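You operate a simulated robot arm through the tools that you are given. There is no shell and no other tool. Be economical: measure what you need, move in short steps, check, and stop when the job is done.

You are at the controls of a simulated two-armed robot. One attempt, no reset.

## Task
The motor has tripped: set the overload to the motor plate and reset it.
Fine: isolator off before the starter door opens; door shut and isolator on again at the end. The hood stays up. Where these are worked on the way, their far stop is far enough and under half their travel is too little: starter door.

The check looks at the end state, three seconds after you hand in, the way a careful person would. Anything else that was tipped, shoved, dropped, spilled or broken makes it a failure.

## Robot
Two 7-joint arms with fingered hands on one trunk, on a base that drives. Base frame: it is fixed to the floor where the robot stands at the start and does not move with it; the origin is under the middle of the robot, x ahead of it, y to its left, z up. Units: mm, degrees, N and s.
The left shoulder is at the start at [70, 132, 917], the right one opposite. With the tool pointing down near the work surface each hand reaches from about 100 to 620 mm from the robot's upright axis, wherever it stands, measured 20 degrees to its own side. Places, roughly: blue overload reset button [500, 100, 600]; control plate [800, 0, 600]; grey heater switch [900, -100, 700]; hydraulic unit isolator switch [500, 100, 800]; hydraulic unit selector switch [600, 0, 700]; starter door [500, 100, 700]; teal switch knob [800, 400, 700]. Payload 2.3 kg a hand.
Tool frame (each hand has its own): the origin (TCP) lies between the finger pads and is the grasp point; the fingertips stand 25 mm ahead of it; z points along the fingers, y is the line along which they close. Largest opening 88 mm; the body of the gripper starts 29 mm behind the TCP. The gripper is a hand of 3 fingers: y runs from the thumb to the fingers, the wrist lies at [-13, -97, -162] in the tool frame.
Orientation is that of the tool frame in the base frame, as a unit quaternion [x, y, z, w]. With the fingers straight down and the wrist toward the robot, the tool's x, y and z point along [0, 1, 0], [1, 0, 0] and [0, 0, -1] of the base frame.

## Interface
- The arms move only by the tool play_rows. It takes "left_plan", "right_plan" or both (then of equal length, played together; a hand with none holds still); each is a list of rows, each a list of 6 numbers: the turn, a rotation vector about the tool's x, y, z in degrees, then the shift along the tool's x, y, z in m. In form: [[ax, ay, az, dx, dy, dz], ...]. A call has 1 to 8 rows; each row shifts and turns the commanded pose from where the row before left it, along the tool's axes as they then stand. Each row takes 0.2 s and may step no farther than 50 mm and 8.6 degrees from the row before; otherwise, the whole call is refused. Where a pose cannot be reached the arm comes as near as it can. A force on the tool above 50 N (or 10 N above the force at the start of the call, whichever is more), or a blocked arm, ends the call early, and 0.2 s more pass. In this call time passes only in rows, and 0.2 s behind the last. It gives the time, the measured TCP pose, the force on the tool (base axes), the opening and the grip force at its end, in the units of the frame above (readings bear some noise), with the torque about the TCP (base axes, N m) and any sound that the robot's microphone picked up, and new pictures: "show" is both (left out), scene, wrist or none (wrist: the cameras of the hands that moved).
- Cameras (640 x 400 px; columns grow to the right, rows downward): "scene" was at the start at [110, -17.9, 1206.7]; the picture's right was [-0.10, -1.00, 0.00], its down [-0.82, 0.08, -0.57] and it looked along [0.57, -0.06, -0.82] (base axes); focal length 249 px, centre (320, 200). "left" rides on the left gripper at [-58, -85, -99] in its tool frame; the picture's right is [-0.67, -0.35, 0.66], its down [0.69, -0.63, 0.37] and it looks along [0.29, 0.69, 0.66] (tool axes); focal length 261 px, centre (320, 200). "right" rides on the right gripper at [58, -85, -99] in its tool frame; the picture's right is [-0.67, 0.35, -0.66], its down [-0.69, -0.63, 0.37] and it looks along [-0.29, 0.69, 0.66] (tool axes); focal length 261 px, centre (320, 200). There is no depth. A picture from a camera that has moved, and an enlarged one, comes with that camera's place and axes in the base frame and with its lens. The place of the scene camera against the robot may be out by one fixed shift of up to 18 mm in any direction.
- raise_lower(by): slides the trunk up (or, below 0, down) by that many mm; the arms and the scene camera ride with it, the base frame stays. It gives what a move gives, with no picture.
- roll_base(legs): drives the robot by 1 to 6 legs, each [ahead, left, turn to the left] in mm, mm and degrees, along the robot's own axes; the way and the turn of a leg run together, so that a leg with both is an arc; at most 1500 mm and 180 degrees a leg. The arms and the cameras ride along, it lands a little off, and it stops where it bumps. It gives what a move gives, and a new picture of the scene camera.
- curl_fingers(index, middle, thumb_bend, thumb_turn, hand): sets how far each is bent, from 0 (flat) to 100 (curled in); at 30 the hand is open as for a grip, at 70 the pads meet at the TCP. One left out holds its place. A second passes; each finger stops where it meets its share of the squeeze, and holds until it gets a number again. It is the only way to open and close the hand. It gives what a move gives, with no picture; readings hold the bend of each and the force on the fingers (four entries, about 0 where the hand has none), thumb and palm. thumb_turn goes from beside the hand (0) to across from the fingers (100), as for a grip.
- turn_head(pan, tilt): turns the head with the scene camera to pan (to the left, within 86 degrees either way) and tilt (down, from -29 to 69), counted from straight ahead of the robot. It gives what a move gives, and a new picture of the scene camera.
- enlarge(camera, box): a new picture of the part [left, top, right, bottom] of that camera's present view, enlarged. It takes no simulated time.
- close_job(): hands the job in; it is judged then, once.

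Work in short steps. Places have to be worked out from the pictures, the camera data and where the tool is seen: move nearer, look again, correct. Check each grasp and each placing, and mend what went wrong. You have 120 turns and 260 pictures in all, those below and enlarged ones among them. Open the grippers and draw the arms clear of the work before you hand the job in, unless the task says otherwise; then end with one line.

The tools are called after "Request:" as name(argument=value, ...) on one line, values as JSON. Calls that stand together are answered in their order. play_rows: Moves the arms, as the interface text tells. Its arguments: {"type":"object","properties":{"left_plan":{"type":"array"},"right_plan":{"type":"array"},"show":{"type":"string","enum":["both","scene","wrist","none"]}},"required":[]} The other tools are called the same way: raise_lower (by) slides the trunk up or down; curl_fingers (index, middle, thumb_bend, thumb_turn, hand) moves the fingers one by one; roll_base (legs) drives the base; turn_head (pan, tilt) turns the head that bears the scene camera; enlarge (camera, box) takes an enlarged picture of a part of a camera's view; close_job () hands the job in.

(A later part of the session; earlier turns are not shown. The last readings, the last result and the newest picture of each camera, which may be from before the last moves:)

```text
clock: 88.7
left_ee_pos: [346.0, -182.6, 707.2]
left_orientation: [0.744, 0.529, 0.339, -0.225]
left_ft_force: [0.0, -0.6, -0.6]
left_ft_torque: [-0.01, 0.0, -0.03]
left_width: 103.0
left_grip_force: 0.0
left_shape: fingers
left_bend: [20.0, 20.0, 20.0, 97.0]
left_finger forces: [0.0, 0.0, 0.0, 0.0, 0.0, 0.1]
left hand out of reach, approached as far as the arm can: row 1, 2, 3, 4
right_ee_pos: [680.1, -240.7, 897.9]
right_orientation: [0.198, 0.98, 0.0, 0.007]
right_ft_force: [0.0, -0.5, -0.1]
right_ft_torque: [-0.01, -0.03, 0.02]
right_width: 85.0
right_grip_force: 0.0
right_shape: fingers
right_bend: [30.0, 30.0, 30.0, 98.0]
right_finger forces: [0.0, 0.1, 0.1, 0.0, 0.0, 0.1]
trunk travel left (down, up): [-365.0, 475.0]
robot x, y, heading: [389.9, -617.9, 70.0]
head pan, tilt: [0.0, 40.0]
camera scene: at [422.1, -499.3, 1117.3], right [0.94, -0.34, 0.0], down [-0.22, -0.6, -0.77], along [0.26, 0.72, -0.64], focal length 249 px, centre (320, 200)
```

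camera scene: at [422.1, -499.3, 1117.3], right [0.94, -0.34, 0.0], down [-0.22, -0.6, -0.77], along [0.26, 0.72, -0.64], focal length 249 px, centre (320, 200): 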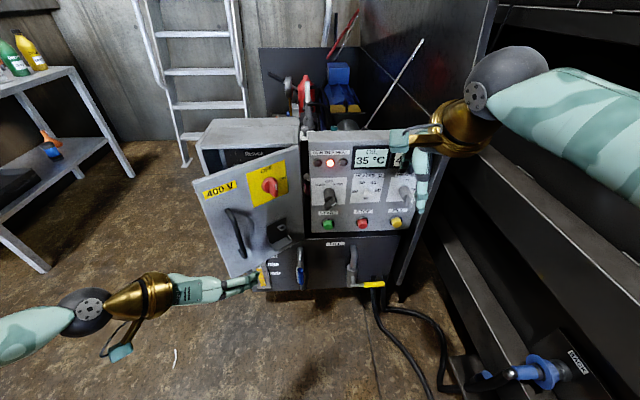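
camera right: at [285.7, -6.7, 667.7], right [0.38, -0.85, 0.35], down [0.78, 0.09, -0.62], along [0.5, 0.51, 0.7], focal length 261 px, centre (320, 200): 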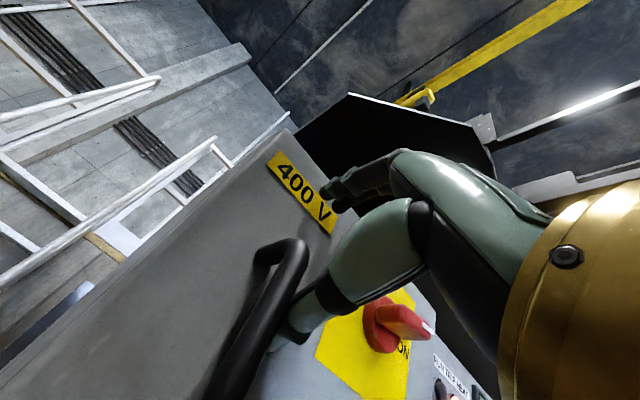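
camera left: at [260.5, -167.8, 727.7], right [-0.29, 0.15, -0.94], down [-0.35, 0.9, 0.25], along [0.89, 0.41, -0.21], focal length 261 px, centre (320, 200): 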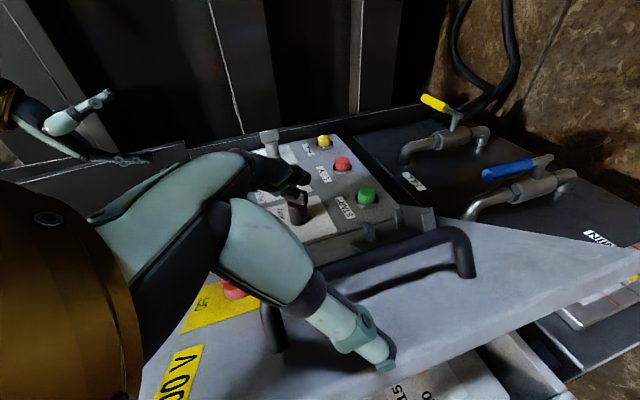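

I'll use base motion to bring the hand around the door's free edge: close the left hand, tuck the right, roll left 120, then forward 190.

Request:
curl_fingers(hand="left", index=70, middle=70, thumb_bend=70)

Request:
play_rows(right_plan=[[0, 0, 0, 0, -0.04, 0], [0, 0, 0, 0, -0.04, 0], [0, 0, 0, 0, -0.04, 0]], show="none")

Request:
roll_base(legs=[[0, 120, 0], [120, 0, 0]])

```text
clock: 89.7
left_ee_pos: [347.7, -184.0, 705.7]
left_orientation: [0.745, 0.529, 0.338, -0.225]
left_ft_force: [-0.2, -0.8, 0.2]
left_ft_torque: [0.01, 0.04, 0.04]
left_width: 0.0
left_grip_force: 0.0
left_shape: fingers
left_bend: [70.0, 70.0, 70.0, 97.0]
left_finger forces: [0.0, 0.0, 0.0, 0.0, 0.0, 0.1]
right_ee_pos: [680.3, -241.4, 899.6]
right_orientation: [0.198, 0.98, -0.001, 0.006]
right_ft_force: [-0.6, -0.4, 1.1]
right_ft_torque: [-0.01, -0.01, 0.03]
right_width: 84.8
right_grip_force: 0.0
right_shape: fingers
right_bend: [30.0, 30.0, 30.0, 98.0]
right_finger forces: [0.0, 0.1, 0.0, 0.0, 0.0, 0.1]
trunk travel left (down, up): [-365.0, 475.0]
robot x, y, heading: [388.3, -615.1, 70.0]
head pan, tilt: [0.0, 40.0]
```

```text
clock: 90.5
left_ee_pos: [348.3, -184.4, 706.7]
left_orientation: [0.745, 0.529, 0.34, -0.225]
left_ft_force: [0.4, -0.3, -0.2]
left_ft_torque: [-0.01, 0.0, 0.01]
left_width: 0.0
left_grip_force: 0.1
left_shape: fingers
left_bend: [70.0, 70.0, 70.0, 97.0]
left_finger forces: [0.1, 0.0, 0.0, 0.0, 0.1, 0.1]
right_ee_pos: [635.4, -353.5, 900.3]
right_orientation: [0.199, 0.98, 0.001, 0.006]
right_ft_force: [0.4, 0.4, 0.5]
right_ft_torque: [0.03, -0.03, 0.02]
right_width: 84.7
right_grip_force: 0.1
right_shape: fingers
right_bend: [30.0, 30.0, 30.0, 98.0]
right_finger forces: [0.0, 0.0, 0.1, 0.0, 0.0, 0.0]
trunk travel left (down, up): [-365.0, 475.0]
robot x, y, heading: [389.6, -614.4, 69.8]
head pan, tilt: [0.0, 40.0]
```

```text
clock: 92.5
left_ee_pos: [274.9, -29.8, 707.0]
left_orientation: [0.745, 0.529, 0.339, -0.226]
left_ft_force: [-0.1, -0.5, -0.3]
left_ft_torque: [-0.01, -0.03, -0.04]
left_width: 0.0
left_grip_force: 0.1
left_shape: fingers
left_bend: [70.0, 70.0, 70.0, 97.0]
left_finger forces: [0.0, 0.0, 0.0, 0.1, 0.0, 0.0]
right_ee_pos: [562.3, -197.9, 899.0]
right_orientation: [0.197, 0.98, -0.001, 0.006]
right_ft_force: [0.3, -0.2, 0.3]
right_ft_torque: [0.0, 0.0, -0.03]
right_width: 84.7
right_grip_force: 0.1
right_shape: fingers
right_bend: [30.0, 30.0, 30.0, 98.0]
right_finger forces: [0.1, 0.1, 0.1, 0.0, 0.0, 0.0]
trunk travel left (down, up): [-365.0, 475.0]
robot x, y, heading: [320.0, -459.9, 70.1]
head pan, tilt: [0.0, 40.0]
camera scene: at [349.9, -344.8, 1117.2], right [0.94, -0.34, 0.0], down [-0.22, -0.6, -0.77], along [0.26, 0.72, -0.64], focal length 249 px, centre (320, 200)
```

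scene: 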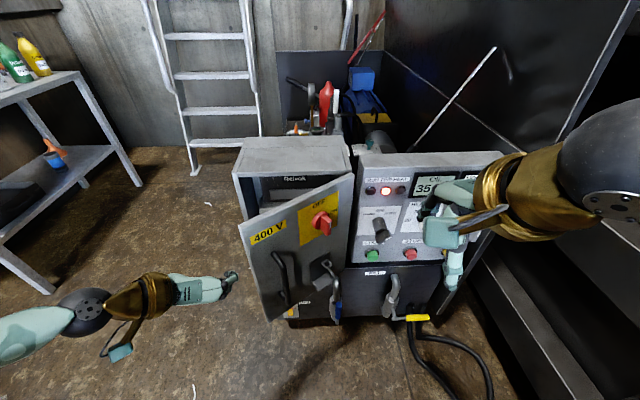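

Clear of the edge. Forward 75 mm, then move the hand right behind the door.

Request:
roll_base(legs=[[75, 0, 0]])

Request:
play_rows(left_plan=[[0, 0, 0, 0, 0.03, 0], [0, 0, 0, 0, 0.03, 0], [0, 0, 0, 0, 0.03, 0]], show="both")

```text
clock: 93.6
left_ee_pos: [301.0, 41.3, 706.2]
left_orientation: [0.745, 0.53, 0.337, -0.225]
left_ft_force: [-0.3, 0.3, -0.5]
left_ft_torque: [-0.03, -0.02, 0.01]
left_width: 0.1
left_grip_force: 0.0
left_shape: fingers
left_bend: [70.0, 70.0, 70.0, 97.0]
left_finger forces: [0.1, 0.0, 0.0, 0.0, 0.1, 0.0]
right_ee_pos: [588.0, -124.4, 898.9]
right_orientation: [0.197, 0.98, -0.001, 0.007]
right_ft_force: [0.3, 0.1, 0.6]
right_ft_torque: [-0.01, 0.04, 0.02]
right_width: 84.8
right_grip_force: 0.0
right_shape: fingers
right_bend: [30.0, 30.0, 30.0, 98.0]
right_finger forces: [0.1, 0.0, 0.1, 0.0, 0.0, 0.0]
trunk travel left (down, up): [-365.0, 475.0]
robot x, y, heading: [343.5, -391.0, 70.3]
head pan, tilt: [0.0, 40.0]
camera scene: at [375.5, -273.7, 1117.2], right [0.94, -0.34, 0.0], down [-0.22, -0.6, -0.77], along [0.26, 0.72, -0.64], focal length 249 px, centre (320, 200)
```

scene: 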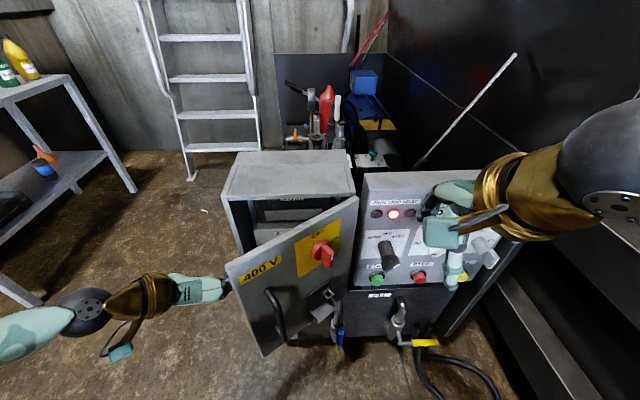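

```text
clock: 94.4
left_ee_pos: [384.8, 11.0, 707.7]
left_orientation: [0.745, 0.529, 0.338, -0.226]
left_ft_force: [0.3, 0.6, -0.4]
left_ft_torque: [-0.01, 0.04, -0.01]
left_width: 0.0
left_grip_force: 0.0
left_shape: fingers
left_bend: [70.0, 70.0, 70.0, 97.0]
left_finger forces: [0.1, 0.1, 0.0, 0.1, 0.0, 0.0]
right_ee_pos: [589.0, -126.4, 898.6]
right_orientation: [0.197, 0.98, -0.001, 0.006]
right_ft_force: [-1.2, 0.3, 0.8]
right_ft_torque: [0.0, 0.01, 0.01]
right_width: 84.5
right_grip_force: 0.0
right_shape: fingers
right_bend: [30.0, 30.0, 30.0, 98.0]
right_finger forces: [0.1, 0.0, 0.1, 0.0, 0.0, 0.1]
trunk travel left (down, up): [-365.0, 475.0]
robot x, y, heading: [342.7, -396.4, 70.2]
head pan, tilt: [0.0, 40.0]
camera scene: at [376.6, -274.4, 1117.3], right [0.94, -0.34, 0.0], down [-0.22, -0.6, -0.77], along [0.26, 0.72, -0.64], focal length 249 px, centre (320, 200)
camera left: at [265.0, -66.8, 729.1], right [-0.3, 0.15, -0.94], down [-0.35, 0.9, 0.25], along [0.89, 0.41, -0.22], focal length 261 px, centre (320, 200)
```

scene: 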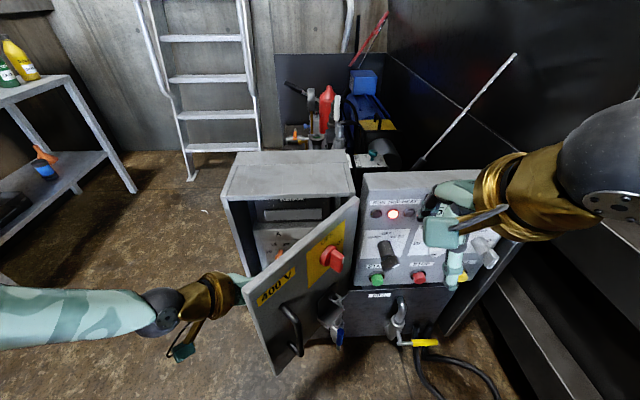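
left: 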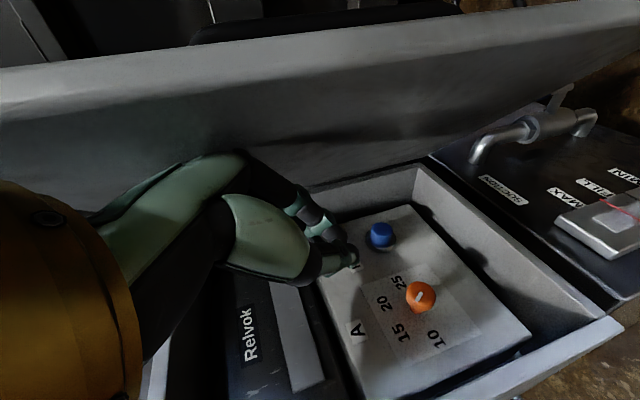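

The hand is behind the door and pushing it; the overload dial (10–25 A, orange) and blue reset button are visible. Push further right.

Request:
play_rows(left_plan=[[0, 0, 0, 0, 0.025, 0], [0, 0, 0, 0, 0.025, 0], [0, 0, 0, 0, 0.025, 0], [0, 0, 0, 0, 0.025, 0]], show="both")

```text
clock: 95.4
left_ee_pos: [478.0, -21.7, 711.2]
left_orientation: [0.744, 0.531, 0.337, -0.225]
left_ft_force: [-0.3, 0.4, -0.4]
left_ft_torque: [-0.03, -0.03, 0.01]
left_width: 0.0
left_grip_force: 0.1
left_shape: fingers
left_bend: [70.0, 70.0, 70.0, 97.0]
left_finger forces: [0.0, 0.0, 0.0, 0.1, 0.0, 0.1]
right_ee_pos: [588.8, -126.6, 899.2]
right_orientation: [0.197, 0.98, 0.0, 0.006]
right_ft_force: [-1.0, -0.3, -0.1]
right_ft_torque: [0.0, -0.01, 0.02]
right_width: 84.7
right_grip_force: 0.0
right_shape: fingers
right_bend: [30.0, 30.0, 30.0, 98.0]
right_finger forces: [0.0, 0.0, 0.0, 0.0, 0.0, 0.1]
trunk travel left (down, up): [-365.0, 475.0]
robot x, y, heading: [341.2, -389.4, 69.9]
head pan, tilt: [0.0, 40.0]
camera scene: at [376.3, -274.5, 1117.3], right [0.94, -0.34, 0.0], down [-0.22, -0.6, -0.77], along [0.26, 0.72, -0.64], focal length 249 px, centre (320, 200)
camera left: at [359.0, -97.8, 732.8], right [-0.3, 0.15, -0.94], down [-0.35, 0.9, 0.25], along [0.89, 0.41, -0.22], focal length 261 px, centre (320, 200)
```

scene: 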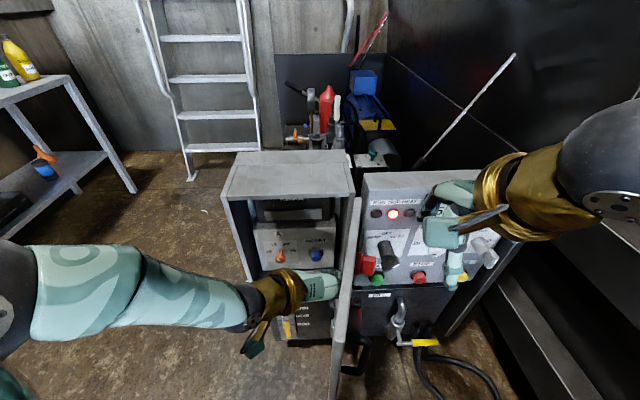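
left: 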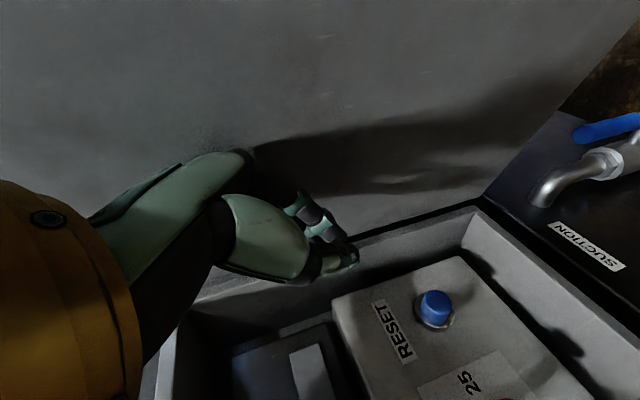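

Door is at about 90°, wide enough. I look at the dial and reset.

Request:
enlarge(camera="scene", box=[240, 190, 350, 290])

```text
4.00 times, centred on (295, 240) of scene
camera zoom: at [376.3, -274.5, 1117.3], right [0.94, -0.34, 0.0], down [-0.22, -0.6, -0.77], along [0.26, 0.72, -0.64], focal length 995 px, centre (420, 40)
```

zoom: 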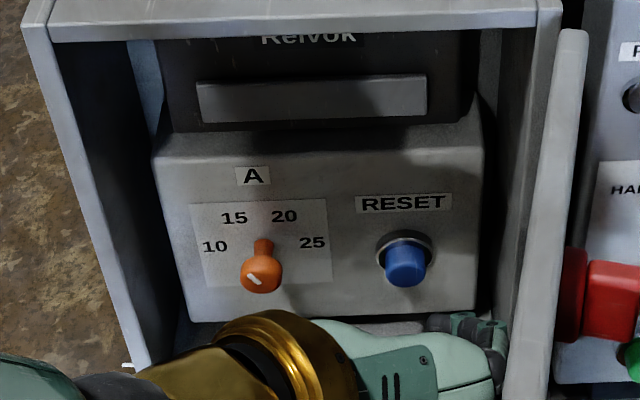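

I move the hand back left to view the dial better.

Request:
play_rows(left_plan=[[0, 0, 0, -0.01, -0.03, -0.01], [0, 0, 0, 0, -0.03, 0], [0, 0, 0, 0, -0.03, 0]], show="none")

Request:
enlarge(camera="left", box=[300, 180, 540, 380])

Request:
enlarge(camera="scene", box=[250, 220, 330, 280])

```text
clock: 96.2
left_ee_pos: [389.3, -4.0, 709.2]
left_orientation: [0.744, 0.53, 0.339, -0.224]
left_ft_force: [-1.2, -1.1, -0.3]
left_ft_torque: [-0.01, -0.02, 0.01]
left_width: 0.0
left_grip_force: 0.2
left_shape: fingers
left_bend: [70.0, 70.0, 70.0, 97.0]
left_finger forces: [0.1, 0.0, 0.0, 0.0, 0.0, 0.1]
right_ee_pos: [587.7, -125.8, 899.6]
right_orientation: [0.198, 0.98, -0.001, 0.006]
right_ft_force: [-0.8, 0.5, -0.7]
right_ft_torque: [-0.01, 0.02, -0.01]
right_width: 84.7
right_grip_force: 0.1
right_shape: fingers
right_bend: [30.0, 30.0, 30.0, 98.0]
right_finger forces: [0.1, 0.1, 0.0, 0.0, 0.1, 0.0]
trunk travel left (down, up): [-365.0, 475.0]
robot x, y, heading: [339.2, -386.9, 69.7]
head pan, tilt: [0.0, 40.0]
```

```text
2.00 times, centred on (420, 280) of left
camera zoom: at [268.9, -80.6, 730.0], right [-0.29, 0.15, -0.94], down [-0.35, 0.9, 0.25], along [0.89, 0.41, -0.21], focal length 521 px, centre (120, 40)
```

zoom: 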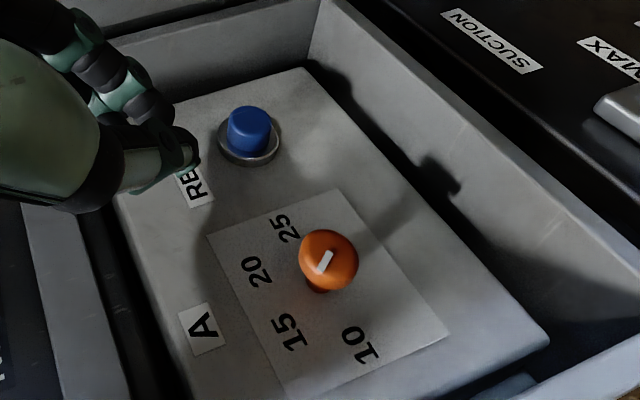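

```text
6.67 times, centred on (290, 250) of scene
camera zoom: at [374.5, -274.1, 1117.3], right [0.94, -0.34, 0.0], down [-0.22, -0.6, -0.77], along [0.26, 0.72, -0.64], focal length 1658 px, centre (520, -133)
```

zoom: 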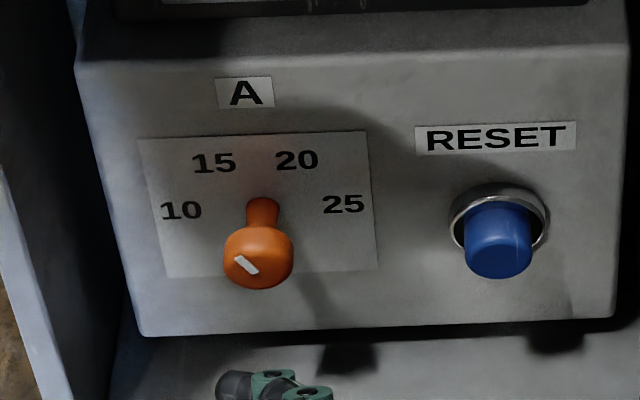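

Reading: dial mark points at 15; it must turn clockwise ~60° to 20. To point the fingers more level I'll lower the trunk. First tuck the right hand, then back the base off.

Request:
play_rows(right_plan=[[0, 0, 0, -0.025, -0.03, 0], [0, 0, 0, -0.025, -0.03, 0], [0, 0, 0, -0.025, -0.03, 0], [0, 0, 0, 0, -0.03, 0]], show="none")

Request:
roll_base(legs=[[-150, 0, 0]])

```text
clock: 97.2
left_ee_pos: [389.2, -4.1, 709.7]
left_orientation: [0.744, 0.529, 0.339, -0.226]
left_ft_force: [-0.4, -0.3, 0.5]
left_ft_torque: [0.04, 0.01, 0.03]
left_width: 0.0
left_grip_force: 0.2
left_shape: fingers
left_bend: [70.0, 70.0, 70.0, 97.0]
left_finger forces: [0.0, 0.0, 0.1, 0.1, 0.0, 0.0]
right_ee_pos: [609.5, -264.9, 899.7]
right_orientation: [0.197, 0.98, 0.001, 0.007]
right_ft_force: [0.6, 0.5, 0.1]
right_ft_torque: [-0.01, 0.02, 0.01]
right_width: 84.5
right_grip_force: 0.1
right_shape: fingers
right_bend: [30.0, 30.0, 30.0, 98.0]
right_finger forces: [0.1, 0.1, 0.0, 0.0, 0.0, 0.0]
trunk travel left (down, up): [-365.0, 475.0]
robot x, y, heading: [339.7, -391.2, 69.8]
head pan, tilt: [0.0, 40.0]
```

```text
clock: 98.5
left_ee_pos: [338.5, -144.4, 709.2]
left_orientation: [0.745, 0.529, 0.339, -0.225]
left_ft_force: [-0.7, 0.0, 0.8]
left_ft_torque: [0.03, -0.02, -0.02]
left_width: 0.2
left_grip_force: 0.1
left_shape: fingers
left_bend: [70.0, 70.0, 70.0, 97.0]
left_finger forces: [0.0, 0.0, 0.0, 0.0, 0.0, 0.0]
right_ee_pos: [558.5, -405.2, 901.3]
right_orientation: [0.198, 0.98, 0.0, 0.006]
right_ft_force: [0.2, -0.5, -0.5]
right_ft_torque: [0.05, 0.01, -0.01]
right_width: 84.8
right_grip_force: 0.1
right_shape: fingers
right_bend: [30.0, 30.0, 30.0, 98.0]
right_finger forces: [0.0, 0.0, 0.0, 0.0, 0.0, 0.0]
trunk travel left (down, up): [-365.0, 475.0]
robot x, y, heading: [288.2, -530.0, 70.0]
head pan, tilt: [0.0, 40.0]
camera scene: at [324.4, -414.7, 1117.4], right [0.94, -0.34, 0.0], down [-0.22, -0.6, -0.77], along [0.26, 0.72, -0.64], focal length 249 px, centre (320, 200)
```

scene: 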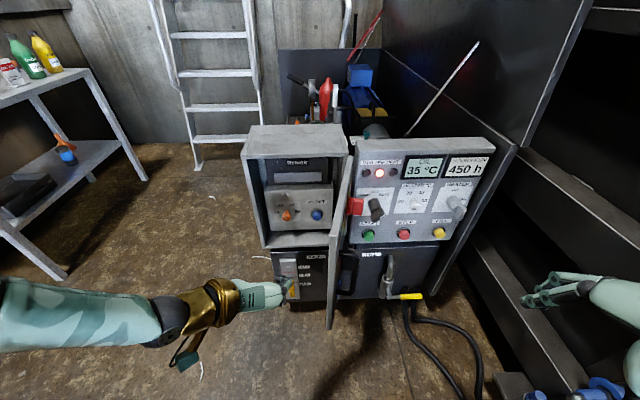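

Lower the trunk 160 mm and pitch the left hand up toward level while raising it.

Request:
raise_lower(by=-160)

Request:
play_rows(left_plan=[[0, 0, 0, 0.03, 0, -0.02], [0, 5, 0, 0.03, 0, -0.01], [0, 6, 0, 0.01, 0, 0], [0, 6, 0, 0, 0, 0], [0, 6, 0, 0, 0, 0], [0, 6, 0, 0, 0, 0], [0, 6, 0, 0, 0, 0]], show="both")

```text
clock: 100.4
left_ee_pos: [339.6, -143.3, 549.1]
left_orientation: [0.745, 0.529, 0.338, -0.226]
left_ft_force: [0.7, -1.1, 0.3]
left_ft_torque: [0.02, 0.03, 0.03]
left_width: 0.0
left_grip_force: 0.1
left_shape: fingers
left_bend: [70.0, 70.0, 70.0, 97.0]
left_finger forces: [0.1, 0.0, 0.0, 0.0, 0.0, 0.0]
right_ee_pos: [560.0, -404.5, 740.7]
right_orientation: [0.197, 0.98, 0.0, 0.006]
right_ft_force: [-0.4, 0.1, -0.2]
right_ft_torque: [0.02, 0.02, 0.0]
right_width: 84.9
right_grip_force: 0.1
right_shape: fingers
right_bend: [30.0, 30.0, 30.0, 98.0]
right_finger forces: [0.0, 0.1, 0.0, 0.0, 0.0, 0.0]
trunk travel left (down, up): [-205.0, 635.0]
robot x, y, heading: [295.0, -530.3, 70.2]
head pan, tilt: [0.0, 40.0]
```

```text
clock: 102.0
left_ee_pos: [347.6, -113.8, 622.9]
left_orientation: [0.609, 0.437, 0.546, -0.375]
left_ft_force: [0.6, 0.4, -0.6]
left_ft_torque: [0.03, 0.0, -0.05]
left_width: 0.0
left_grip_force: 0.0
left_shape: fingers
left_bend: [70.0, 70.0, 70.0, 97.0]
left_finger forces: [0.0, 0.1, 0.1, 0.0, 0.0, 0.0]
left hand out of reach, approached as far as the arm can: row 7
right_ee_pos: [558.8, -405.2, 740.6]
right_orientation: [0.198, 0.98, -0.001, 0.006]
right_ft_force: [0.3, 0.3, 1.5]
right_ft_torque: [0.01, 0.02, 0.0]
right_width: 84.7
right_grip_force: 0.0
right_shape: fingers
right_bend: [30.0, 30.0, 30.0, 98.0]
right_finger forces: [0.0, 0.1, 0.1, 0.0, 0.1, 0.0]
trunk travel left (down, up): [-205.0, 635.0]
robot x, y, heading: [288.7, -529.1, 70.1]
head pan, tilt: [0.0, 40.0]
camera scene: at [324.6, -414.2, 957.3], right [0.94, -0.34, 0.0], down [-0.22, -0.6, -0.77], along [0.26, 0.72, -0.64], focal length 249 px, centre (320, 200)
camera left: at [231.4, -184.9, 573.9], right [-0.12, 0.65, -0.75], down [-0.45, 0.64, 0.62], along [0.88, 0.42, 0.22], focal length 261 px, centre (320, 200)
```

scene: 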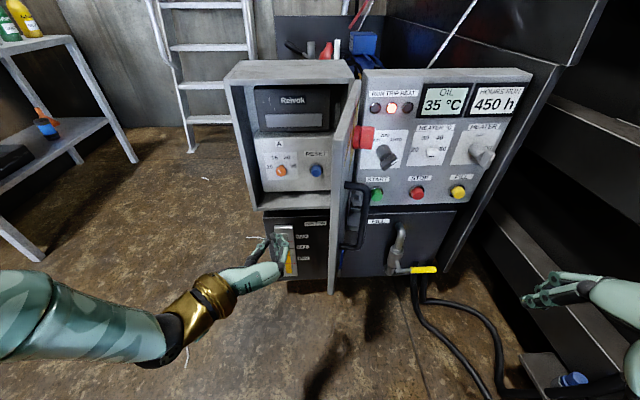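
left: 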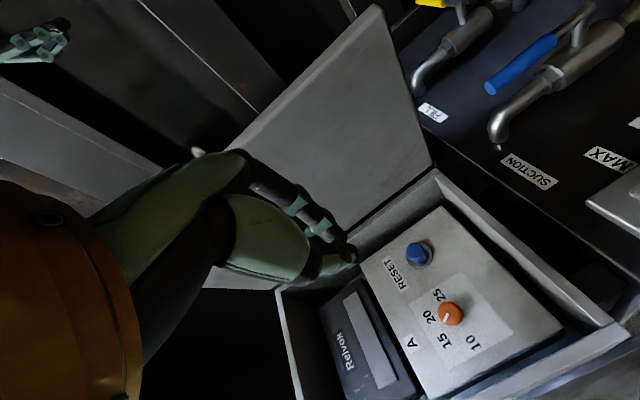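

Now the fingers point level along the face normal. Dial ≈ (423, 129, 609), button ≈ (507, 111, 600). I roll forward 140 and roll the wrist −45° with the hand opened for a dial grip.

Request:
roll_base(legs=[[140, 0, 0]])

Request:
curl_fingers(hand="left", index=40, middle=40, thumb_bend=40)

Request:
play_rows(left_plan=[[0, 0, -7.5, 0, 0, 0], [0, 0, -7.5, 0, 0, 0], [0, 0, -7.5, 0, 0, 0], [0, 0, -7.5, 0, 0, 0], [0, 0, -7.5, 0, 0, 0], [0, 0, -7.5, 0, 0, 0]], show="both")

```text
clock: 103.3
left_ee_pos: [394.6, 18.7, 622.0]
left_orientation: [0.609, 0.437, 0.546, -0.375]
left_ft_force: [-0.1, 0.1, -0.1]
left_ft_torque: [0.0, 0.02, 0.0]
left_width: 0.0
left_grip_force: 0.1
left_shape: fingers
left_bend: [70.0, 70.0, 70.0, 97.0]
left_finger forces: [0.1, 0.0, 0.1, 0.0, 0.0, 0.0]
right_ee_pos: [607.0, -272.3, 740.6]
right_orientation: [0.197, 0.98, -0.001, 0.007]
right_ft_force: [-0.1, 0.0, -0.3]
right_ft_torque: [0.02, 0.0, 0.01]
right_width: 84.8
right_grip_force: 0.0
right_shape: fingers
right_bend: [30.0, 30.0, 30.0, 98.0]
right_finger forces: [0.0, 0.1, 0.1, 0.0, 0.1, 0.0]
trunk travel left (down, up): [-205.0, 635.0]
robot x, y, heading: [335.7, -399.6, 70.1]
head pan, tilt: [0.0, 40.0]
camera scene: at [372.6, -281.0, 957.3], right [0.94, -0.34, 0.0], down [-0.22, -0.6, -0.77], along [0.26, 0.72, -0.64], focal length 249 px, centre (320, 200)
```

scene: 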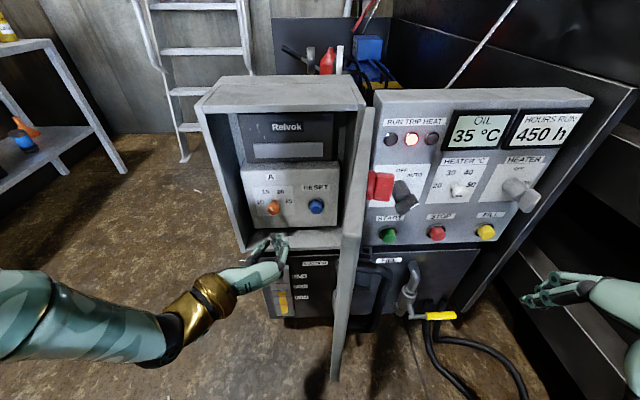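

```text
clock: 104.3
left_ee_pos: [394.6, 19.8, 622.2]
left_orientation: [0.608, 0.437, 0.547, -0.375]
left_ft_force: [-0.8, 0.2, 0.8]
left_ft_torque: [0.01, -0.02, -0.03]
left_width: 63.0
left_grip_force: 0.0
left_shape: fingers
left_bend: [40.0, 40.0, 40.0, 97.0]
left_finger forces: [0.0, 0.0, 0.0, 0.0, 0.1, 0.0]
right_ee_pos: [606.4, -271.9, 739.7]
right_orientation: [0.196, 0.98, -0.001, 0.007]
right_ft_force: [0.3, 1.0, 0.8]
right_ft_torque: [0.0, -0.02, -0.02]
right_width: 84.6
right_grip_force: 0.2
right_shape: fingers
right_bend: [30.0, 30.0, 30.0, 98.0]
right_finger forces: [0.0, 0.1, 0.0, 0.1, 0.0, 0.0]
trunk travel left (down, up): [-205.0, 635.0]
robot x, y, heading: [342.2, -400.0, 69.9]
head pan, tilt: [0.0, 40.0]
```

```text
clock: 105.7
left_ee_pos: [395.0, 18.3, 623.0]
left_orientation: [0.394, 0.637, 0.648, -0.136]
left_ft_force: [-0.8, -0.3, 0.2]
left_ft_torque: [-0.03, -0.01, 0.0]
left_width: 63.1
left_grip_force: 0.0
left_shape: fingers
left_bend: [40.0, 40.0, 40.0, 97.0]
left_finger forces: [0.1, 0.1, 0.0, 0.0, 0.0, 0.0]
right_ee_pos: [606.6, -272.1, 739.8]
right_orientation: [0.197, 0.98, 0.0, 0.006]
right_ft_force: [-0.4, 0.1, 0.9]
right_ft_torque: [0.0, -0.03, -0.02]
right_width: 84.7
right_grip_force: 0.1
right_shape: fingers
right_bend: [30.0, 30.0, 30.0, 98.0]
right_finger forces: [0.1, 0.0, 0.1, 0.1, 0.0, 0.0]
trunk travel left (down, up): [-205.0, 635.0]
robot x, y, heading: [339.5, -397.3, 70.2]
head pan, tilt: [0.0, 40.0]
camera scene: at [372.5, -281.2, 957.3], right [0.94, -0.34, 0.0], down [-0.22, -0.6, -0.77], along [0.26, 0.72, -0.64], focal length 249 px, centre (320, 200)
camera left: at [340.5, -79.5, 532.8], right [0.42, 0.45, -0.79], down [-0.75, 0.66, -0.03], along [0.51, 0.61, 0.61], focal length 261 px, centre (320, 200)
```

scene: 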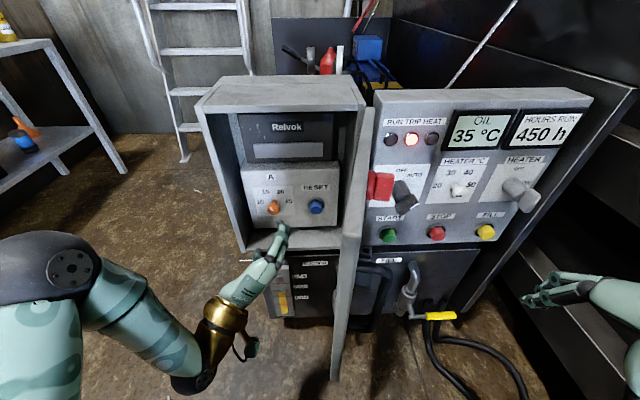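
left: 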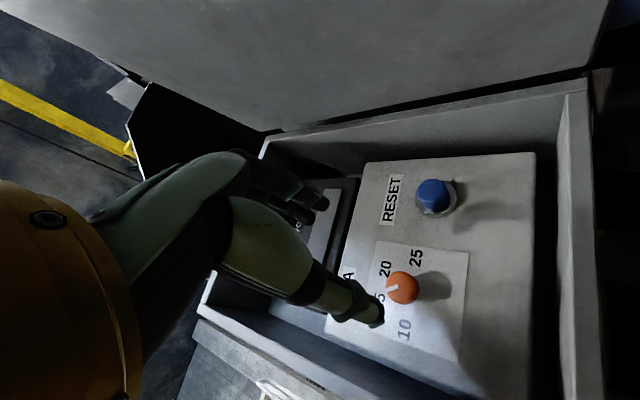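

All reachable. Dial confirmed at (424, 127, 608). Advance in line to ~30 mm short.

Request:
play_rows(left_plan=[[0, 0, 0, 0.0076, -0.0089, 0.02], [0, 0, 0, 0, 0, 0.03], [0, 0, 0, 0, 0, 0.03]], show="both")

Request:
enlarge(camera="scene", box=[230, 160, 350, 260])

```text
clock: 106.5
left_ee_pos: [412.0, 97.5, 611.5]
left_orientation: [0.395, 0.637, 0.648, -0.136]
left_ft_force: [0.6, -0.2, -0.3]
left_ft_torque: [0.0, -0.01, 0.02]
left_width: 62.8
left_grip_force: 0.0
left_shape: fingers
left_bend: [40.0, 40.0, 40.0, 97.0]
left_finger forces: [0.0, 0.0, 0.0, 0.0, 0.0, 0.0]
right_ee_pos: [607.3, -271.4, 739.8]
right_orientation: [0.197, 0.98, 0.0, 0.006]
right_ft_force: [-0.3, -0.3, 0.7]
right_ft_torque: [0.0, -0.03, -0.01]
right_width: 84.7
right_grip_force: 0.1
right_shape: fingers
right_bend: [30.0, 30.0, 30.0, 98.0]
right_finger forces: [0.1, 0.0, 0.0, 0.0, 0.0, 0.1]
trunk travel left (down, up): [-205.0, 635.0]
robot x, y, heading: [340.7, -396.8, 70.0]
head pan, tilt: [0.0, 40.0]
camera scene: at [372.7, -281.1, 957.3], right [0.94, -0.34, 0.0], down [-0.22, -0.6, -0.77], along [0.26, 0.72, -0.64], focal length 249 px, centre (320, 200)
camera left: at [357.1, -0.9, 521.7], right [0.42, 0.45, -0.79], down [-0.75, 0.66, -0.03], along [0.51, 0.6, 0.61], focal length 261 px, centre (320, 200)
```

scene: 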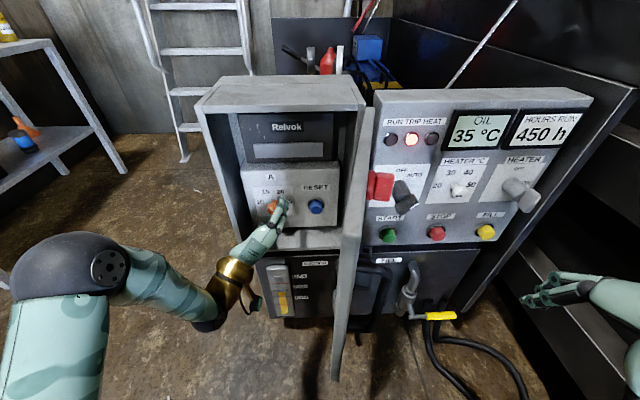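
left: 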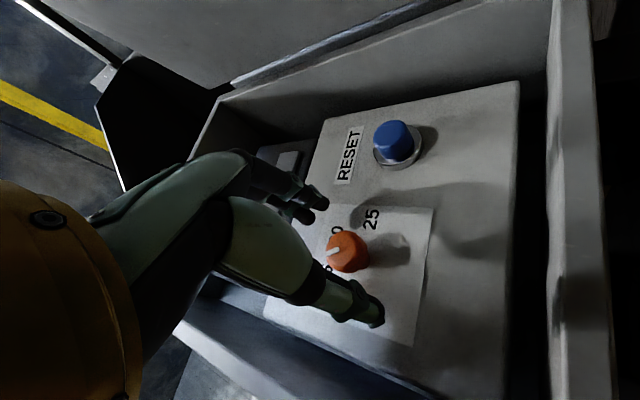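

```text
4.00 times, centred on (290, 210) of scene
camera zoom: at [372.7, -281.1, 957.3], right [0.94, -0.34, 0.0], down [-0.22, -0.6, -0.77], along [0.26, 0.72, -0.64], focal length 995 px, centre (440, 160)
```

zoom: 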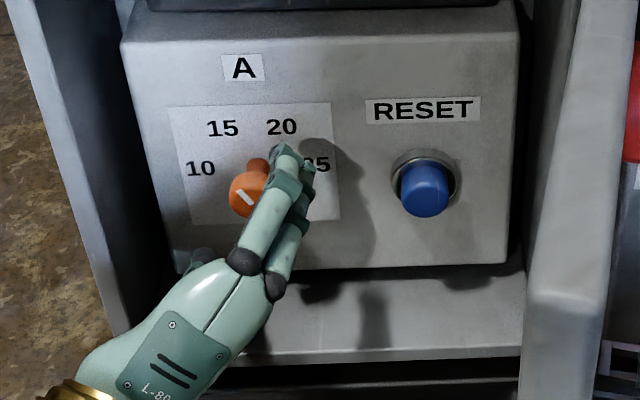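

The knob is centred between thumb and fingers. Advance 26 mm and close gently.

Request:
play_rows(left_plan=[[0, 0, 0, 0, 0, 0.013], [0, 0, 0, 0, 0, 0.013]], show="none")

Request:
curl_fingers(hand="left", index=68, middle=68, thumb_bend=68)

Request:
enlarge(camera="left", box=[220, 80, 460, 330])

Request:
enlarge(camera="scene", box=[230, 160, 350, 260])

```text
clock: 107.1
left_ee_pos: [420.9, 121.8, 607.8]
left_orientation: [0.395, 0.637, 0.648, -0.136]
left_ft_force: [-0.9, -2.9, -0.7]
left_ft_torque: [0.1, -0.02, -0.05]
left_width: 63.2
left_grip_force: 1.7
left_shape: fingers
left_bend: [40.0, 40.0, 40.0, 97.0]
left_finger forces: [0.1, 2.8, 0.0, 0.0, 0.1, 0.0]
right_ee_pos: [607.3, -273.0, 741.7]
right_orientation: [0.197, 0.98, 0.0, 0.006]
right_ft_force: [-0.5, 0.4, 0.4]
right_ft_torque: [0.0, -0.02, -0.01]
right_width: 84.7
right_grip_force: 0.0
right_shape: fingers
right_bend: [30.0, 30.0, 30.0, 98.0]
right_finger forces: [0.1, 0.0, 0.1, 0.0, 0.1, 0.0]
trunk travel left (down, up): [-205.0, 635.0]
robot x, y, heading: [337.2, -399.3, 70.0]
head pan, tilt: [0.0, 40.0]
```

```text
clock: 108.1
left_ee_pos: [421.0, 121.5, 609.2]
left_orientation: [0.394, 0.637, 0.648, -0.137]
left_ft_force: [3.4, 2.3, 4.0]
left_ft_torque: [0.06, -0.05, 0.0]
left_width: 10.5
left_grip_force: 4.4
left_shape: fingers
left_bend: [63.0, 66.0, 66.0, 97.0]
left_finger forces: [4.7, 2.3, 0.0, 0.0, 1.7, 0.0]
right_ee_pos: [607.5, -272.0, 740.5]
right_orientation: [0.198, 0.98, 0.001, 0.005]
right_ft_force: [-0.4, -0.4, -0.1]
right_ft_torque: [0.03, -0.01, 0.01]
right_width: 84.8
right_grip_force: 0.1
right_shape: fingers
right_bend: [30.0, 30.0, 30.0, 98.0]
right_finger forces: [0.0, 0.0, 0.1, 0.0, 0.1, 0.0]
trunk travel left (down, up): [-205.0, 635.0]
robot x, y, heading: [339.5, -397.9, 70.0]
head pan, tilt: [0.0, 40.0]
```

```text
1.60 times, centred on (340, 205) of left
camera zoom: at [366.4, 23.4, 518.9], right [0.42, 0.45, -0.79], down [-0.75, 0.66, -0.03], along [0.51, 0.6, 0.61], focal length 417 px, centre (288, 192)
```

zoom: 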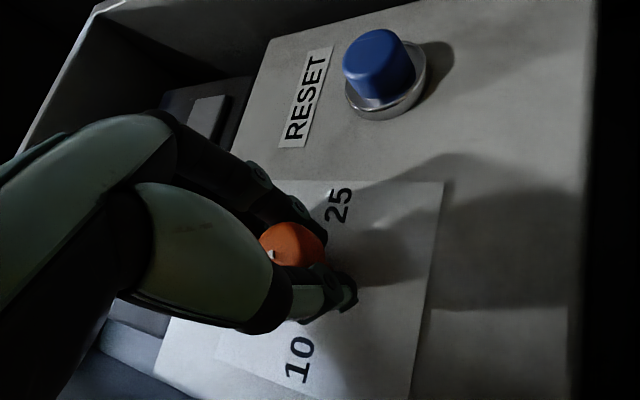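

```text
4.00 times, centred on (290, 210) of scene
camera zoom: at [373.2, -281.7, 957.4], right [0.94, -0.34, 0.0], down [-0.22, -0.6, -0.77], along [0.26, 0.72, -0.64], focal length 995 px, centre (440, 160)
```

zoom: 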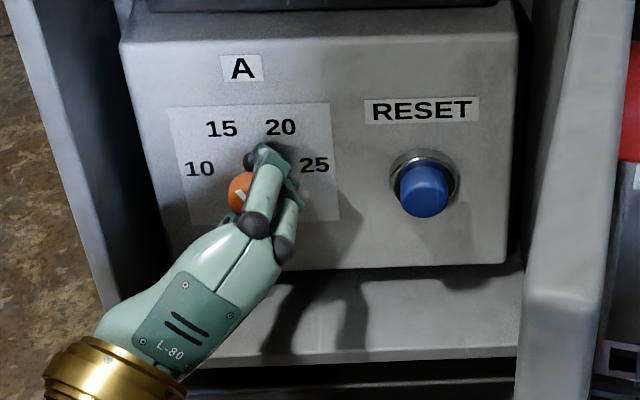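

It grips the stalk behind the knob. Turn clockwise 30° and check.

Request:
play_rows(left_plan=[[0, 0, 7.5, 0, 0, 0], [0, 0, 7.5, 0, 0, 0], [0, 0, 7.5, 0, 0, 0], [0, 0, 7.5, 0, 0, 0]], show="none")

Request:
enlarge(camera="scene", box=[230, 160, 350, 260])

Request:
enlarge(camera="left", box=[220, 80, 460, 330])

```text
clock: 109.1
left_ee_pos: [420.0, 121.8, 607.7]
left_orientation: [0.547, 0.513, 0.59, -0.301]
left_ft_force: [4.1, 3.5, 4.5]
left_ft_torque: [0.1, -0.05, 0.03]
left_width: 10.3
left_grip_force: 4.5
left_shape: fingers
left_bend: [63.0, 66.0, 66.0, 97.0]
left_finger forces: [3.9, 3.1, 0.0, 0.1, 1.0, 0.0]
right_ee_pos: [608.1, -271.9, 739.5]
right_orientation: [0.197, 0.98, 0.0, 0.004]
right_ft_force: [-0.5, 0.4, 0.2]
right_ft_torque: [0.0, -0.03, 0.05]
right_width: 84.7
right_grip_force: 0.0
right_shape: fingers
right_bend: [30.0, 30.0, 30.0, 98.0]
right_finger forces: [0.0, 0.1, 0.0, 0.1, 0.0, 0.0]
trunk travel left (down, up): [-205.0, 635.0]
robot x, y, heading: [338.0, -398.0, 70.2]
head pan, tilt: [0.0, 40.0]
```

```text
4.00 times, centred on (290, 210) of scene
camera zoom: at [373.3, -281.4, 957.3], right [0.94, -0.34, 0.0], down [-0.22, -0.6, -0.77], along [0.26, 0.72, -0.64], focal length 995 px, centre (440, 160)
```

zoom: 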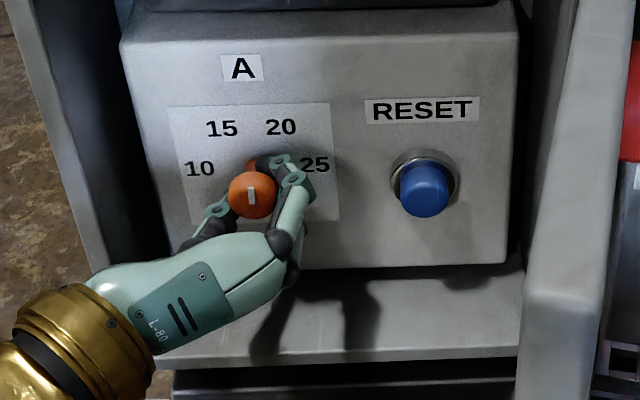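

```text
1.60 times, centred on (340, 205) of left
camera zoom: at [320.6, 42.1, 540.7], right [0.05, 0.58, -0.82], down [-0.6, 0.67, 0.44], along [0.79, 0.47, 0.38], focal length 417 px, centre (288, 192)
```

zoom: 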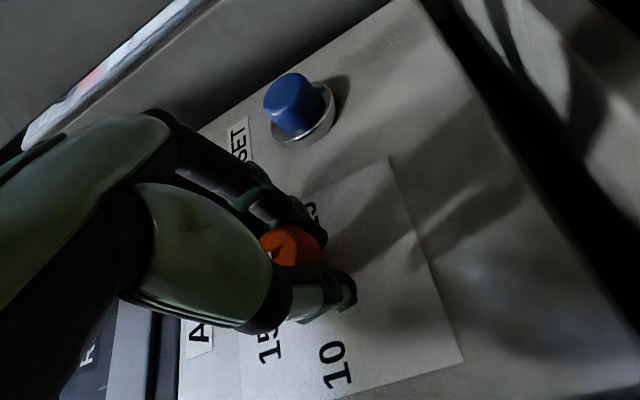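

The mark now points straight up, midway between 15 and 20. Turn 30° more.

Request:
play_rows(left_plan=[[0, 0, 7.5, 0, 0, 0], [0, 0, 7.5, 0, 0, 0], [0, 0, 7.5, 0, 0, 0], [0, 0, 7.5, 0, 0, 0]], show="none")

Request:
enlarge(camera="scene", box=[250, 170, 320, 230])

```text
clock: 110.1
left_ee_pos: [420.1, 122.2, 608.0]
left_orientation: [0.66, 0.354, 0.492, -0.443]
left_ft_force: [3.3, 0.3, 0.1]
left_ft_torque: [0.0, -0.01, -0.04]
left_width: 8.3
left_grip_force: 2.1
left_shape: fingers
left_bend: [65.0, 67.0, 66.0, 97.0]
left_finger forces: [2.1, 1.7, 0.0, 0.0, 1.6, 0.0]
right_ee_pos: [606.6, -272.4, 740.4]
right_orientation: [0.197, 0.98, 0.0, 0.007]
right_ft_force: [0.1, -0.2, 0.1]
right_ft_torque: [0.01, 0.01, 0.02]
right_width: 84.9
right_grip_force: 0.2
right_shape: fingers
right_bend: [30.0, 30.0, 30.0, 98.0]
right_finger forces: [0.0, 0.0, 0.0, 0.0, 0.0, 0.0]
trunk travel left (down, up): [-205.0, 635.0]
robot x, y, heading: [336.2, -399.1, 70.0]
head pan, tilt: [0.0, 40.0]
```

```text
6.67 times, centred on (285, 200) of scene
camera zoom: at [373.0, -281.3, 957.2], right [0.94, -0.34, 0.0], down [-0.22, -0.6, -0.77], along [0.26, 0.72, -0.64], focal length 1658 px, centre (553, 200)
```

zoom: 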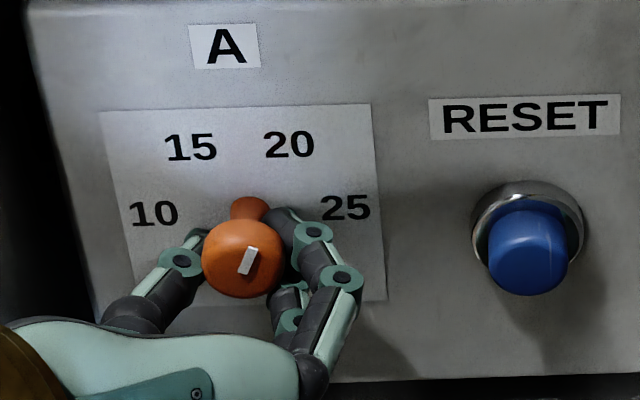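

Mark at ~70°, need ~60° (toward the 20). Tighten the grip and turn a further 11°.

Request:
curl_fingers(hand="left", index=78, middle=78, thumb_bend=78)

Request:
play_rows(left_plan=[[0, 0, 6, 0, 0, 0], [0, 0, 6, 0, 0, 0]], show="none")

Request:
enlarge(camera="scene", box=[255, 180, 295, 220])

```text
clock: 111.1
left_ee_pos: [421.8, 123.2, 606.6]
left_orientation: [0.661, 0.353, 0.492, -0.443]
left_ft_force: [11.8, 12.2, 1.3]
left_ft_torque: [0.09, 0.0, -0.06]
left_width: 0.2
left_grip_force: 16.2
left_shape: fingers
left_bend: [74.0, 72.0, 71.0, 96.0]
left_finger forces: [10.8, 10.9, 0.0, 0.1, 9.2, 0.0]
right_ee_pos: [608.4, -270.2, 739.5]
right_orientation: [0.197, 0.98, -0.001, 0.006]
right_ft_force: [0.1, -0.6, 0.0]
right_ft_torque: [0.0, 0.01, -0.02]
right_width: 84.6
right_grip_force: 0.0
right_shape: fingers
right_bend: [30.0, 30.0, 30.0, 98.0]
right_finger forces: [0.0, 0.0, 0.0, 0.0, 0.0, 0.0]
trunk travel left (down, up): [-205.0, 635.0]
robot x, y, heading: [340.0, -391.8, 70.1]
head pan, tilt: [0.0, 40.0]
```

```text
clock: 111.7
left_ee_pos: [418.5, 124.4, 605.9]
left_orientation: [0.693, 0.292, 0.443, -0.489]
left_ft_force: [15.6, 3.5, -3.3]
left_ft_torque: [0.08, 0.06, -0.25]
left_width: 0.3
left_grip_force: 15.6
left_shape: fingers
left_bend: [75.0, 64.0, 73.0, 96.0]
left_finger forces: [11.2, 13.4, 0.0, 0.0, 5.9, 0.0]
right_ee_pos: [609.1, -271.2, 739.3]
right_orientation: [0.197, 0.98, -0.001, 0.004]
right_ft_force: [-0.2, -0.6, -0.8]
right_ft_torque: [-0.01, 0.01, -0.03]
right_width: 84.7
right_grip_force: 0.1
right_shape: fingers
right_bend: [30.0, 30.0, 30.0, 98.0]
right_finger forces: [0.1, 0.0, 0.0, 0.1, 0.0, 0.0]
trunk travel left (down, up): [-205.0, 635.0]
robot x, y, heading: [341.7, -400.3, 70.3]
head pan, tilt: [0.0, 40.0]
```

```text
10.00 times, centred on (275, 200) of scene
camera zoom: at [376.1, -280.1, 956.8], right [0.94, -0.34, 0.0], down [-0.22, -0.61, -0.76], along [0.26, 0.72, -0.65], focal length 2487 px, centre (770, 200)
```

zoom: 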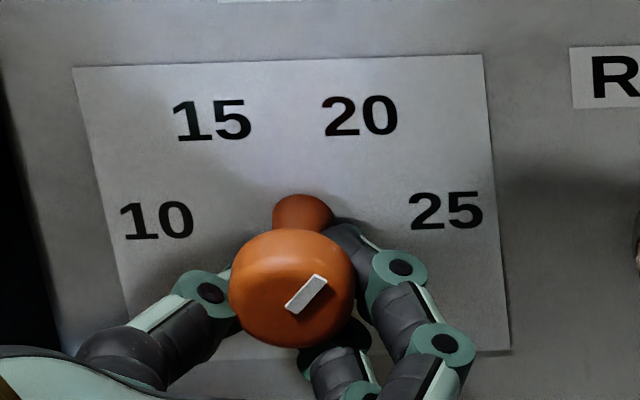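

The squeeze itself turned it: now the mark is ~15° past 20. Loosen to a light grip, turn back ~12°, and check.

Request:
curl_fingers(hand="left", index=66, middle=66, thumb_bend=66)

Request:
enlarge(camera="scene", box=[255, 180, 295, 220])

```text
clock: 112.7
left_ee_pos: [416.1, 124.6, 608.9]
left_orientation: [0.69, 0.293, 0.446, -0.489]
left_ft_force: [1.5, -4.2, -6.2]
left_ft_torque: [-0.11, 0.1, -0.1]
left_width: 9.4
left_grip_force: 3.9
left_shape: fingers
left_bend: [63.0, 63.0, 66.0, 97.0]
left_finger forces: [4.5, 2.5, 0.0, 0.1, 0.1, 0.1]
right_ee_pos: [606.4, -270.4, 740.7]
right_orientation: [0.197, 0.98, -0.001, 0.006]
right_ft_force: [0.3, -0.1, 0.6]
right_ft_torque: [0.02, -0.05, -0.01]
right_width: 84.7
right_grip_force: 0.1
right_shape: fingers
right_bend: [30.0, 30.0, 30.0, 98.0]
right_finger forces: [0.0, 0.0, 0.1, 0.0, 0.1, 0.0]
trunk travel left (down, up): [-205.0, 635.0]
robot x, y, heading: [336.6, -396.6, 70.0]
head pan, tilt: [0.0, 40.0]
```

```text
10.00 times, centred on (275, 200) of scene
camera zoom: at [373.0, -280.7, 957.2], right [0.94, -0.34, 0.0], down [-0.22, -0.6, -0.77], along [0.26, 0.72, -0.64], focal length 2487 px, centre (770, 200)
```

zoom: 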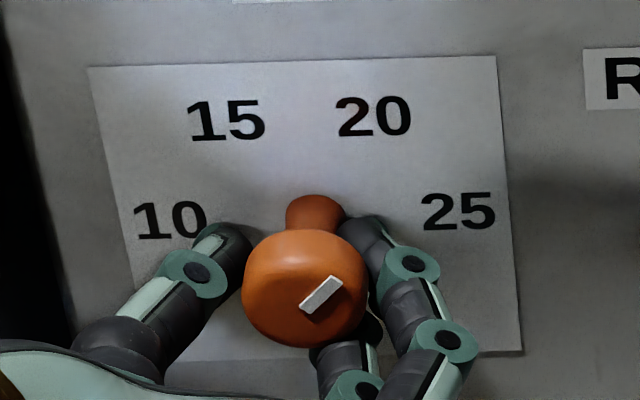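

Re-centre 3 mm toward the finger side and turn back in small steps.

Request:
play_rows(left_plan=[[0, 0, 0, 0, 0.003, 0], [0, 0, -6, 0, 0, 0], [0, 0, -6, 0, 0, 0], [0, 0, -6, 0, 0, 0]], show="none")

Request:
enlarge(camera="scene", box=[255, 180, 295, 220])

```text
clock: 113.7
left_ee_pos: [421.0, 121.6, 605.7]
left_orientation: [0.641, 0.389, 0.515, -0.415]
left_ft_force: [-1.1, 0.7, -1.3]
left_ft_torque: [0.01, -0.01, 0.01]
left_width: 9.2
left_grip_force: 1.0
left_shape: fingers
left_bend: [66.0, 66.0, 64.0, 97.0]
left_finger forces: [0.7, 0.0, 0.1, 0.1, 1.2, 0.0]
right_ee_pos: [607.1, -271.4, 739.3]
right_orientation: [0.196, 0.981, 0.0, 0.007]
right_ft_force: [0.2, 0.3, -0.4]
right_ft_torque: [-0.02, 0.02, -0.04]
right_width: 84.7
right_grip_force: 0.0
right_shape: fingers
right_bend: [30.0, 30.0, 30.0, 98.0]
right_finger forces: [0.1, 0.1, 0.1, 0.1, 0.1, 0.1]
trunk travel left (down, up): [-205.0, 635.0]
robot x, y, heading: [339.7, -397.0, 69.9]
head pan, tilt: [0.0, 40.0]
```

```text
10.00 times, centred on (275, 200) of scene
camera zoom: at [372.4, -280.9, 957.3], right [0.94, -0.34, 0.0], down [-0.22, -0.6, -0.77], along [0.26, 0.72, -0.64], focal length 2487 px, centre (770, 200)
```

zoom: 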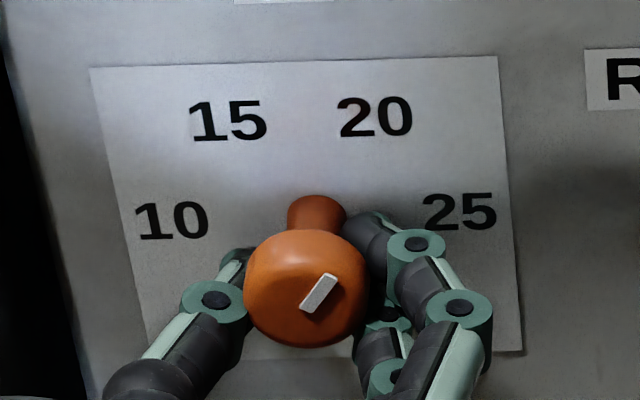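

Mark at ~55°; target ~59–60°. One more small turn back.

Request:
play_rows(left_plan=[[0, 0, -7, 0, 0, 0]], show="none")

Request:
enlarge(camera="scene", box=[255, 180, 295, 220])

```text
clock: 114.1
left_ee_pos: [422.0, 120.8, 606.3]
left_orientation: [0.615, 0.428, 0.54, -0.384]
left_ft_force: [-0.4, 0.9, -1.2]
left_ft_torque: [0.0, 0.05, 0.03]
left_width: 9.0
left_grip_force: 0.9
left_shape: fingers
left_bend: [66.0, 66.0, 65.0, 97.0]
left_finger forces: [0.9, 0.3, 0.1, 0.1, 1.1, 0.1]
right_ee_pos: [606.1, -272.4, 741.0]
right_orientation: [0.196, 0.981, -0.001, 0.006]
right_ft_force: [0.0, 0.4, -0.3]
right_ft_torque: [0.03, 0.01, 0.0]
right_width: 84.7
right_grip_force: 0.0
right_shape: fingers
right_bend: [30.0, 30.0, 30.0, 98.0]
right_finger forces: [0.0, 0.1, 0.0, 0.0, 0.1, 0.0]
trunk travel left (down, up): [-205.0, 635.0]
robot x, y, heading: [338.4, -397.3, 70.5]
head pan, tilt: [0.0, 40.0]
```

```text
10.00 times, centred on (275, 200) of scene
camera zoom: at [372.6, -280.9, 957.2], right [0.94, -0.34, 0.0], down [-0.22, -0.6, -0.77], along [0.26, 0.72, -0.64], focal length 2487 px, centre (770, 200)
```

zoom: 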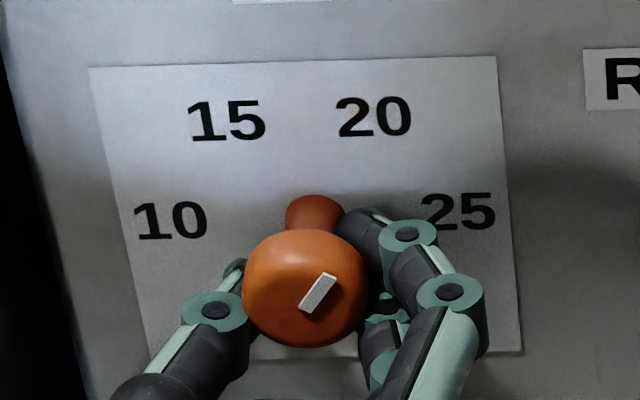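

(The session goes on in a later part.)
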